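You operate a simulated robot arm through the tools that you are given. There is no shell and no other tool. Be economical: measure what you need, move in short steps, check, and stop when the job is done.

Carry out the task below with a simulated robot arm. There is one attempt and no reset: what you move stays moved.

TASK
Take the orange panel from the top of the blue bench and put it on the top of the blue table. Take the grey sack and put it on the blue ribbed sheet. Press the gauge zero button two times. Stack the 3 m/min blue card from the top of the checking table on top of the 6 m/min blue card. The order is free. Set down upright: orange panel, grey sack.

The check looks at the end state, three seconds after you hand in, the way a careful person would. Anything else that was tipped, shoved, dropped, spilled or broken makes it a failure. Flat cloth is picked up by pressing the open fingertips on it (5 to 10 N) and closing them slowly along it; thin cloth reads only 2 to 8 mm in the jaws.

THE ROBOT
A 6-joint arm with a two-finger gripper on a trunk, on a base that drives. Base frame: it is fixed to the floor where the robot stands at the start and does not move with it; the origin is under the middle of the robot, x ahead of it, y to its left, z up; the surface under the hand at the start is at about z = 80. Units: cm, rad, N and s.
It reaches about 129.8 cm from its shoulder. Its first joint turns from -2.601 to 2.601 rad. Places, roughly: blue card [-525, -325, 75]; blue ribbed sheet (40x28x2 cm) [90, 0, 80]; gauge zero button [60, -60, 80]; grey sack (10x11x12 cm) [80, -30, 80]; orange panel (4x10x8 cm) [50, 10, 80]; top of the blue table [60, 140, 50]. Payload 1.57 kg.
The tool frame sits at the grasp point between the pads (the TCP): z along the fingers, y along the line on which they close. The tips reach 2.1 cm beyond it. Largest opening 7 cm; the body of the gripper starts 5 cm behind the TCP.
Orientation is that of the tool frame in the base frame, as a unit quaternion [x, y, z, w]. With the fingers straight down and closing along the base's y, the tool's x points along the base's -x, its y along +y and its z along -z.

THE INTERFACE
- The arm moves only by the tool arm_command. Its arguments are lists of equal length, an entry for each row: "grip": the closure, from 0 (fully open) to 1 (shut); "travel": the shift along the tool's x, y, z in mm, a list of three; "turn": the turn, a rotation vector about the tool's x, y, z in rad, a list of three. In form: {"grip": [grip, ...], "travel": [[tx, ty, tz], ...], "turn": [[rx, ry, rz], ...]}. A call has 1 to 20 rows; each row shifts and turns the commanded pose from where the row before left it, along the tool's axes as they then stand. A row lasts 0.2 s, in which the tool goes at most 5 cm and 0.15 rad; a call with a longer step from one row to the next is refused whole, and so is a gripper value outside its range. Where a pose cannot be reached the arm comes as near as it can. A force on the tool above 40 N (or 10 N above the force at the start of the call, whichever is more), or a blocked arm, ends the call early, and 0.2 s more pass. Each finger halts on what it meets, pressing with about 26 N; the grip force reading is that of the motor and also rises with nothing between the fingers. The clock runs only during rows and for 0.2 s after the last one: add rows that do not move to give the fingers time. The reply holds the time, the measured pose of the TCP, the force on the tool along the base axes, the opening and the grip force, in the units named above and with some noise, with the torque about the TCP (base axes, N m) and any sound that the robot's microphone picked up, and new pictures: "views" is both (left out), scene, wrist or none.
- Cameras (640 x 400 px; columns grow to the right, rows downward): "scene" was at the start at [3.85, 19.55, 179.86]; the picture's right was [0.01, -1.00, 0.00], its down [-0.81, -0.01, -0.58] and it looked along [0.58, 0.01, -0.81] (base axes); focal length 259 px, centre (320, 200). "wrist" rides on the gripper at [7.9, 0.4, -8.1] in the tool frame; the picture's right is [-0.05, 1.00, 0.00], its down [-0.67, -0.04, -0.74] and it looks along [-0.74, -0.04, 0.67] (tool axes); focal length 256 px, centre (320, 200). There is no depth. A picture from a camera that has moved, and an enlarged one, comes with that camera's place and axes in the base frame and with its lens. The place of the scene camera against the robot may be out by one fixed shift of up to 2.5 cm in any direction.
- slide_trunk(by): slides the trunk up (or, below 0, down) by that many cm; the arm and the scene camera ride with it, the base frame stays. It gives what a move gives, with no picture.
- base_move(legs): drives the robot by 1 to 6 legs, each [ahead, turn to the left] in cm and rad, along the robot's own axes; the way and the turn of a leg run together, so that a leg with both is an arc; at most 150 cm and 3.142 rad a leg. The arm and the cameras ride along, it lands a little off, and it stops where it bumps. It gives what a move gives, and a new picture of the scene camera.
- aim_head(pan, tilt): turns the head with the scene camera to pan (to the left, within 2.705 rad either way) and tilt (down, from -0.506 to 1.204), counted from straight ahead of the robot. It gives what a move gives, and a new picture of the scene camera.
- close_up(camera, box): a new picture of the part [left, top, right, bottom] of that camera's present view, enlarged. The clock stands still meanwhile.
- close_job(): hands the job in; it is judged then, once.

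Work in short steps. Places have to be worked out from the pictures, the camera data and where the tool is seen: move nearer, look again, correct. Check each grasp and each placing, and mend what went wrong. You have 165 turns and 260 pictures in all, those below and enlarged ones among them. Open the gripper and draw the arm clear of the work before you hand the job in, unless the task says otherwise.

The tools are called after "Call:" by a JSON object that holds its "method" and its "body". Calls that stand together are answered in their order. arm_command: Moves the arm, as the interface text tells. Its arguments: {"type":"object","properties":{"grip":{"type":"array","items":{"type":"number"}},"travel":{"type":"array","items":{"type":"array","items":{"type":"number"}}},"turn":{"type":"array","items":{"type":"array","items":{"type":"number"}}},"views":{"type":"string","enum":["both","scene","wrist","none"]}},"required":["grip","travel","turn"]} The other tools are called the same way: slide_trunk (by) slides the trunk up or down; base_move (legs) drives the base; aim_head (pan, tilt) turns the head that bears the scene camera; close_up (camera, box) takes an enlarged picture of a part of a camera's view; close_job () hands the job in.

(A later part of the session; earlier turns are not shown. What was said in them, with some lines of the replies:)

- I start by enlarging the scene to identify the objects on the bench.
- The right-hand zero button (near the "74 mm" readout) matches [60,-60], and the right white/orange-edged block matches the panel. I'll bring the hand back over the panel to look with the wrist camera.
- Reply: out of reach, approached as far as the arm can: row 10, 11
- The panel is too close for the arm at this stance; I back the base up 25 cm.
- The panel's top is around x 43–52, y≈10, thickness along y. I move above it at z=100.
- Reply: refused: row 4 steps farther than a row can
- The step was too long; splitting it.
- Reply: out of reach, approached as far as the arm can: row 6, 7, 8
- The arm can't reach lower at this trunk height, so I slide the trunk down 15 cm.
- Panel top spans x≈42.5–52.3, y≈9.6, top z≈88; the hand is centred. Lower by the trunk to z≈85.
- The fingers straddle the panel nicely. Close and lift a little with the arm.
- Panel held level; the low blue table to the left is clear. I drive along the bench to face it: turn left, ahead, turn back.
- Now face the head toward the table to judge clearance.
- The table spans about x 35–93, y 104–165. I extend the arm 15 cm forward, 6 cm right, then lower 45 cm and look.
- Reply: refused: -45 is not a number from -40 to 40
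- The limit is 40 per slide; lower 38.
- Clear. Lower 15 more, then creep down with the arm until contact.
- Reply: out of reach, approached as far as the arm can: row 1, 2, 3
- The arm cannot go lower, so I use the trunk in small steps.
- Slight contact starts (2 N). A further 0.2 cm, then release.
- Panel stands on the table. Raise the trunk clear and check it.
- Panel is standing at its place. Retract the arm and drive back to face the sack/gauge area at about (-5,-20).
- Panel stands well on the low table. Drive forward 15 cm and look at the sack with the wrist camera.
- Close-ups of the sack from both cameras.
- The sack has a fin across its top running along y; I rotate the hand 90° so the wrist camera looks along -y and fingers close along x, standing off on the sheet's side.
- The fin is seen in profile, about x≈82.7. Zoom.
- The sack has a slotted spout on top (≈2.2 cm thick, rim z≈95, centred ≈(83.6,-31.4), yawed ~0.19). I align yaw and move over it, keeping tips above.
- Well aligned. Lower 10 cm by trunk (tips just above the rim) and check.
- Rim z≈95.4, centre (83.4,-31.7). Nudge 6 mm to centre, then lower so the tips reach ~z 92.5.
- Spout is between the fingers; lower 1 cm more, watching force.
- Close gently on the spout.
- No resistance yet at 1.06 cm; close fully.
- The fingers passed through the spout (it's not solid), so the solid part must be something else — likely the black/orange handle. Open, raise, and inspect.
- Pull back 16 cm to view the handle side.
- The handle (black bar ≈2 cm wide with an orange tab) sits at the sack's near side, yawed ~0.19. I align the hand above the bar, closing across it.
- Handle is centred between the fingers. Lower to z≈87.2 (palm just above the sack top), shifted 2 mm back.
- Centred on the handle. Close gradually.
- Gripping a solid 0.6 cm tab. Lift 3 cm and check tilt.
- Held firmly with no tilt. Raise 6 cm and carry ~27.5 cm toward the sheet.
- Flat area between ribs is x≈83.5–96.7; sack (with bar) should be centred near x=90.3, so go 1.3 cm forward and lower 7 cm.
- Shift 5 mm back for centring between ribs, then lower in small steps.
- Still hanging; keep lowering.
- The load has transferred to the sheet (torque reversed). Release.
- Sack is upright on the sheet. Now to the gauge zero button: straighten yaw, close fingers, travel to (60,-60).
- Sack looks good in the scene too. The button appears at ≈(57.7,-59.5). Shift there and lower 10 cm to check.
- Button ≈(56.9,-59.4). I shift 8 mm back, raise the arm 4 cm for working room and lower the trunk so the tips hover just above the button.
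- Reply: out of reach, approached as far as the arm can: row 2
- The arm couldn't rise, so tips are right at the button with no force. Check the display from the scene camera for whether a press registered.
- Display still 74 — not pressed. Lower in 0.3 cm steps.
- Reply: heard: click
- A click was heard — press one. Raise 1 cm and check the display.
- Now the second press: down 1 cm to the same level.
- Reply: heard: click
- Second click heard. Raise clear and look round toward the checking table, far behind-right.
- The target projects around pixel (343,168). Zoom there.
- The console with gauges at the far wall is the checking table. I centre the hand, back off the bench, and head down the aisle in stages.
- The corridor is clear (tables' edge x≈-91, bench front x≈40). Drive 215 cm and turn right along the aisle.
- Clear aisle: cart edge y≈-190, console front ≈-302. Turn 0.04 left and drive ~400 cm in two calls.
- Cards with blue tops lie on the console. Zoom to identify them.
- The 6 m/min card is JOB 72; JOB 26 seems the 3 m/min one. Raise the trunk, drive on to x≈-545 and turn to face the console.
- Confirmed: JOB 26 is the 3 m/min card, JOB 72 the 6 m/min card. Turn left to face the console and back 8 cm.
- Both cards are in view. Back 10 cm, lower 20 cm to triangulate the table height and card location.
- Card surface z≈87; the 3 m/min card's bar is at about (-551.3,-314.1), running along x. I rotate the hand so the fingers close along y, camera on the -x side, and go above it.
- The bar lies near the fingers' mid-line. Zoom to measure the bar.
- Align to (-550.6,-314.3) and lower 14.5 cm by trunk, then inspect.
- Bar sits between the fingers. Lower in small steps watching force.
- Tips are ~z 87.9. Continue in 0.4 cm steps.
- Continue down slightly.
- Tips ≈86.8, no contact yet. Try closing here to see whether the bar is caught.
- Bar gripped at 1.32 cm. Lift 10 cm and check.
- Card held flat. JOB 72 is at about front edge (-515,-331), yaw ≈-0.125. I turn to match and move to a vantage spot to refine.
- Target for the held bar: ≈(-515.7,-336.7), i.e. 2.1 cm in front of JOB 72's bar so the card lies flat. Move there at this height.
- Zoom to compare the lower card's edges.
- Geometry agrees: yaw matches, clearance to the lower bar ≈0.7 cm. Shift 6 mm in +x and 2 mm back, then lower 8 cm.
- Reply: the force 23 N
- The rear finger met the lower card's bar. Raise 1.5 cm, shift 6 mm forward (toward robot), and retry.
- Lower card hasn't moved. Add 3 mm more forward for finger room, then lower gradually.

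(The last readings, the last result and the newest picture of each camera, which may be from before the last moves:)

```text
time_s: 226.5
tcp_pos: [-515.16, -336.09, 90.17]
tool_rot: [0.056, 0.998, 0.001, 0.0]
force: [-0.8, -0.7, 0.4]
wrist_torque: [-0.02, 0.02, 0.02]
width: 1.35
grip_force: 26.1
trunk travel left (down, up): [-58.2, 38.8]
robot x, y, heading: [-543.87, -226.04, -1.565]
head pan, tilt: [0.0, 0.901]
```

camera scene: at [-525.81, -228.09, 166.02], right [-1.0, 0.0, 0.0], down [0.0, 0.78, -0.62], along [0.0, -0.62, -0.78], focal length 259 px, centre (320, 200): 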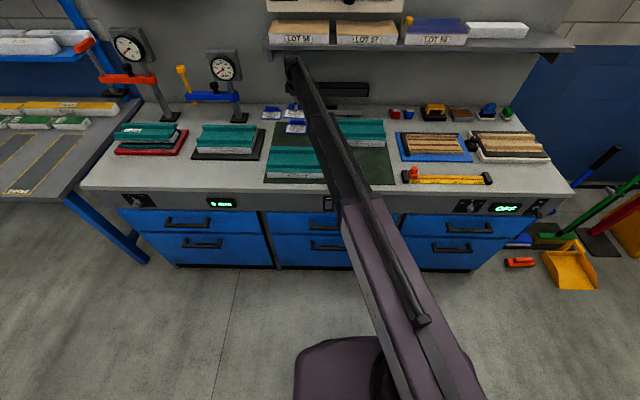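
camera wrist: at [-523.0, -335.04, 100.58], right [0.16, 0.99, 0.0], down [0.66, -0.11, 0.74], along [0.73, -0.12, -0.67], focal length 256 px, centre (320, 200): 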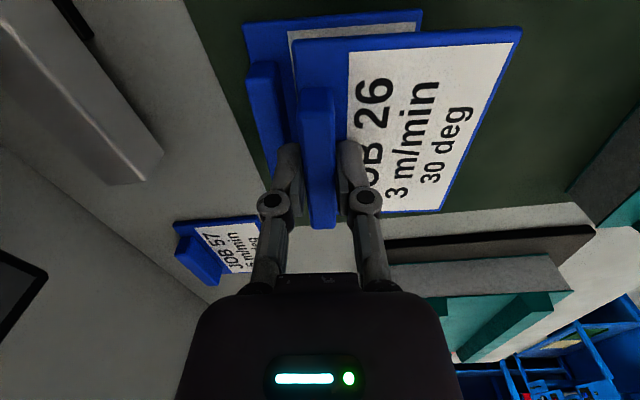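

Free so far; continue.

Call:
{"method": "slide_trunk", "body": {"by": -0.3}}

Call:
{"method": "slide_trunk", "body": {"by": -0.2}}

```text
time_s: 227.0
tcp_pos: [-515.17, -335.93, 89.74]
tool_rot: [0.055, 0.998, 0.001, 0.0]
force: [1.0, 0.2, -0.7]
wrist_torque: [0.01, 0.02, 0.0]
width: 1.31
grip_force: 25.8
trunk travel left (down, up): [-57.9, 39.1]
robot x, y, heading: [-543.97, -225.69, -1.571]
head pan, tilt: [0.0, 0.901]
```

```text
time_s: 227.5
tcp_pos: [-515.12, -336.04, 89.61]
tool_rot: [0.056, 0.998, 0.0, 0.0]
force: [-1.0, -0.3, 2.2]
wrist_torque: [-0.01, 0.0, 0.04]
width: 1.32
grip_force: 26.0
trunk travel left (down, up): [-57.7, 39.3]
robot x, y, heading: [-543.64, -225.72, -1.571]
head pan, tilt: [0.0, 0.901]
```

Contact at z≈89.6 as predicted. Open just slightly (to ~1.85 cm) and look.

Call:
{"method": "arm_command", "body": {"grip": [0.8, 0.77, 0.74, 0.735], "travel": [[0, 0, 0], [0, 0, 0], [0, 0, 0], [0, 0, 0]], "turn": [[0, 0, 0], [0, 0, 0], [0, 0, 0], [0, 0, 0]], "views": "wrist"}}

Call:
{"method": "close_up", "body": {"camera": "wrist", "box": [200, 0, 520, 240]}}

```text
time_s: 228.5
tcp_pos: [-515.22, -335.99, 89.62]
tool_rot: [0.056, 0.998, 0.001, 0.0]
force: [0.3, 0.5, 2.8]
wrist_torque: [0.0, 0.01, 0.0]
width: 1.71
grip_force: 0.1
trunk travel left (down, up): [-57.7, 39.3]
robot x, y, heading: [-543.5, -225.39, -1.565]
head pan, tilt: [0.0, 0.901]
camera wrist: at [-522.96, -334.72, 97.82], right [0.16, 0.99, 0.0], down [0.66, -0.11, 0.74], along [0.73, -0.12, -0.67], focal length 256 px, centre (320, 200)
```

wrist: 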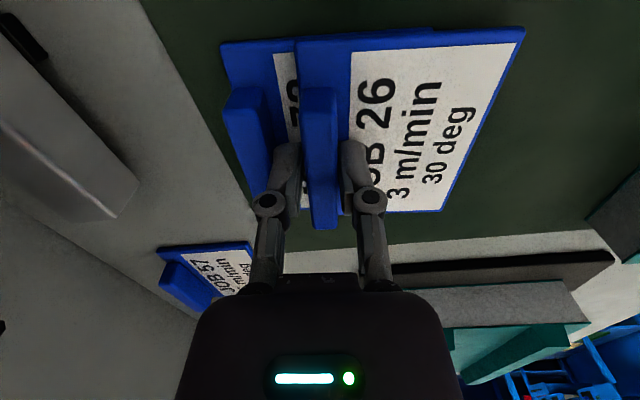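

```text
1.67 times, centred on (360, 120) of wrist
camera zoom: at [-522.96, -334.72, 97.82], right [0.16, 0.99, 0.0], down [0.66, -0.11, 0.74], along [0.73, -0.12, -0.67], focal length 427 px, centre (253, 333)
```

zoom: 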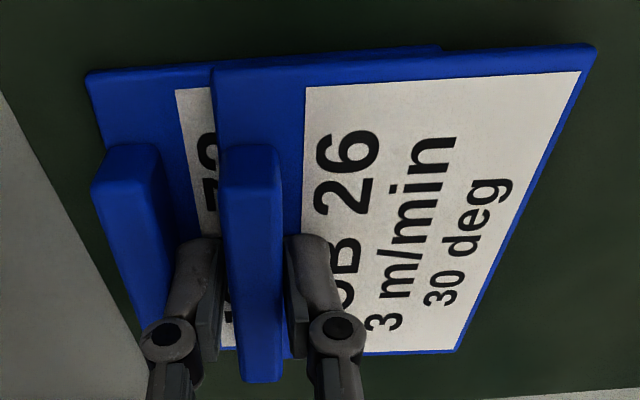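

Released with the card lying flat on JOB 72. Rise straight up and check.

Call:
{"method": "slide_trunk", "body": {"by": 4}}

Call:
{"method": "slide_trunk", "body": {"by": 16}}

Call:
{"method": "arm_command", "body": {"grip": [0.5, 0.3, 0, 0, 0, 0, 0, 0], "travel": [[40, 0, 0], [40, 10, 0], [30, 35, 0], [0, 45, 0], [0, 45, 0], [0, 45, 0], [0, 45, 0], [0, 0, 0]], "turn": [[0, 0, 0], [0, 0, 0], [0, 0, 0], [0, 0, 0], [0, 0, 0], [0, 0, 0], [0, 0, 0], [0, 0, 0]]}}

Call:
{"method": "close_up", "body": {"camera": "scene", "box": [230, 80, 350, 170]}}

```text
time_s: 229.3
tcp_pos: [-515.09, -336.15, 93.61]
tool_rot: [0.056, 0.998, 0.001, 0.001]
force: [-0.1, 0.1, 0.1]
wrist_torque: [-0.01, 0.01, -0.01]
width: 1.86
grip_force: 0.1
trunk travel left (down, up): [-61.7, 35.3]
robot x, y, heading: [-543.93, -225.72, -1.566]
head pan, tilt: [0.0, 0.901]
```

```text
time_s: 231.2
tcp_pos: [-515.14, -335.92, 109.66]
tool_rot: [0.056, 0.998, 0.001, 0.0]
force: [0.4, -0.6, 0.4]
wrist_torque: [0.02, -0.04, -0.02]
width: 1.83
grip_force: 0.1
trunk travel left (down, up): [-77.7, 19.3]
robot x, y, heading: [-544.34, -225.92, -1.565]
head pan, tilt: [0.0, 0.901]
```

```text
time_s: 233.0
tcp_pos: [-523.62, -312.33, 109.57]
tool_rot: [0.055, 0.998, 0.001, 0.0]
force: [0.6, -0.6, -0.6]
wrist_torque: [0.01, -0.03, -0.01]
width: 7.02
grip_force: 0.0
trunk travel left (down, up): [-77.7, 19.3]
robot x, y, heading: [-543.85, -225.22, -1.567]
head pan, tilt: [0.0, 0.901]
camera scene: at [-525.81, -228.17, 176.71], right [-1.0, 0.0, 0.0], down [0.0, 0.78, -0.62], along [0.0, -0.62, -0.78], focal length 259 px, centre (320, 200)
camera wrist: at [-531.39, -311.13, 117.75], right [0.16, 0.99, 0.0], down [0.66, -0.11, 0.74], along [0.73, -0.12, -0.67], focal length 256 px, centre (320, 200)
```

scene: 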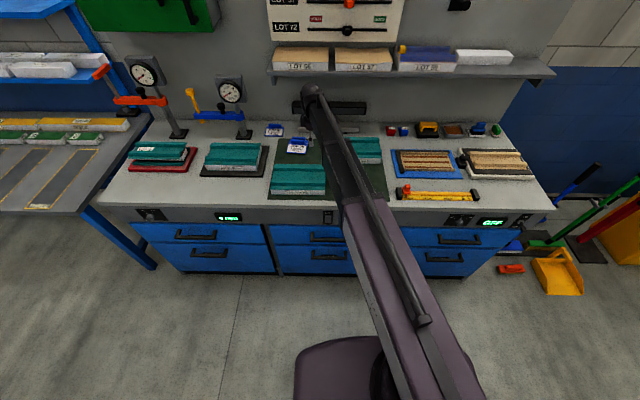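
wrist: 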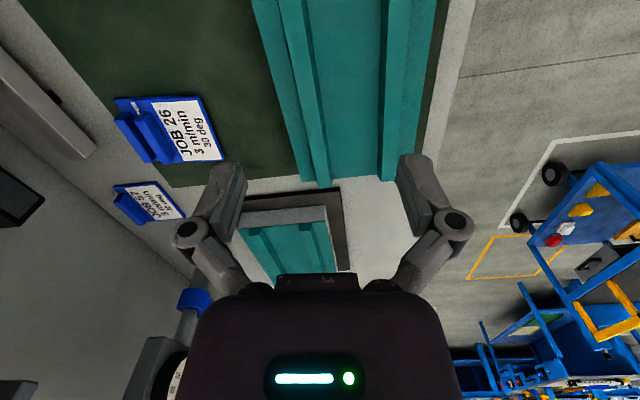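

```text
4.44 times, centred on (290, 125) of scene
camera zoom: at [-525.81, -228.17, 176.71], right [-1.0, 0.0, 0.0], down [0.0, 0.78, -0.62], along [0.0, -0.62, -0.78], focal length 1151 px, centre (453, 533)
```

zoom: 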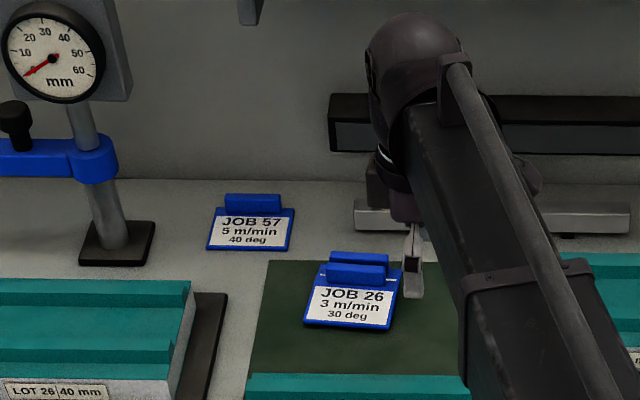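

The card is stacked on JOB 72, gripper open and clear. One last zoom for flatness.

Call:
{"method": "close_up", "body": {"camera": "wrist", "box": [90, 70, 250, 190]}}

```text
3.33 times, centred on (170, 130) of wrist
camera zoom: at [-531.39, -311.13, 117.75], right [0.16, 0.99, 0.0], down [0.66, -0.11, 0.74], along [0.73, -0.12, -0.67], focal length 853 px, centre (820, 433)
```

zoom: 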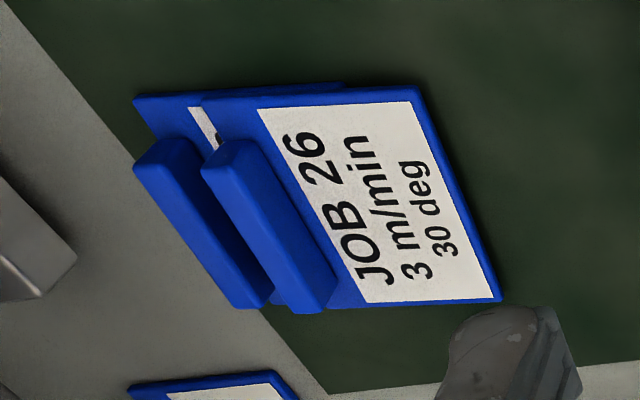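

The upper card lies flat on the lower one, and all four tasks are complete. Handing in.

Call:
{"method": "close_job", "body": {}}

```text
The job is handed in.
```

The job is handed in with all four parts done:
- **Orange panel:** it stands upright on the blue table.
- **Grey sack:** it stands upright on the blue ribbed sheet.
- **Gauge zero button:** I pressed it twice and heard a click each time. The gauge display still read 74 mm after the first press, and I didn't check it after the second.
- **Cards:** the 3 m/min card lies flat on the 6 m/min card, about 3 cm forward of it to clear the lower card's raised bar.
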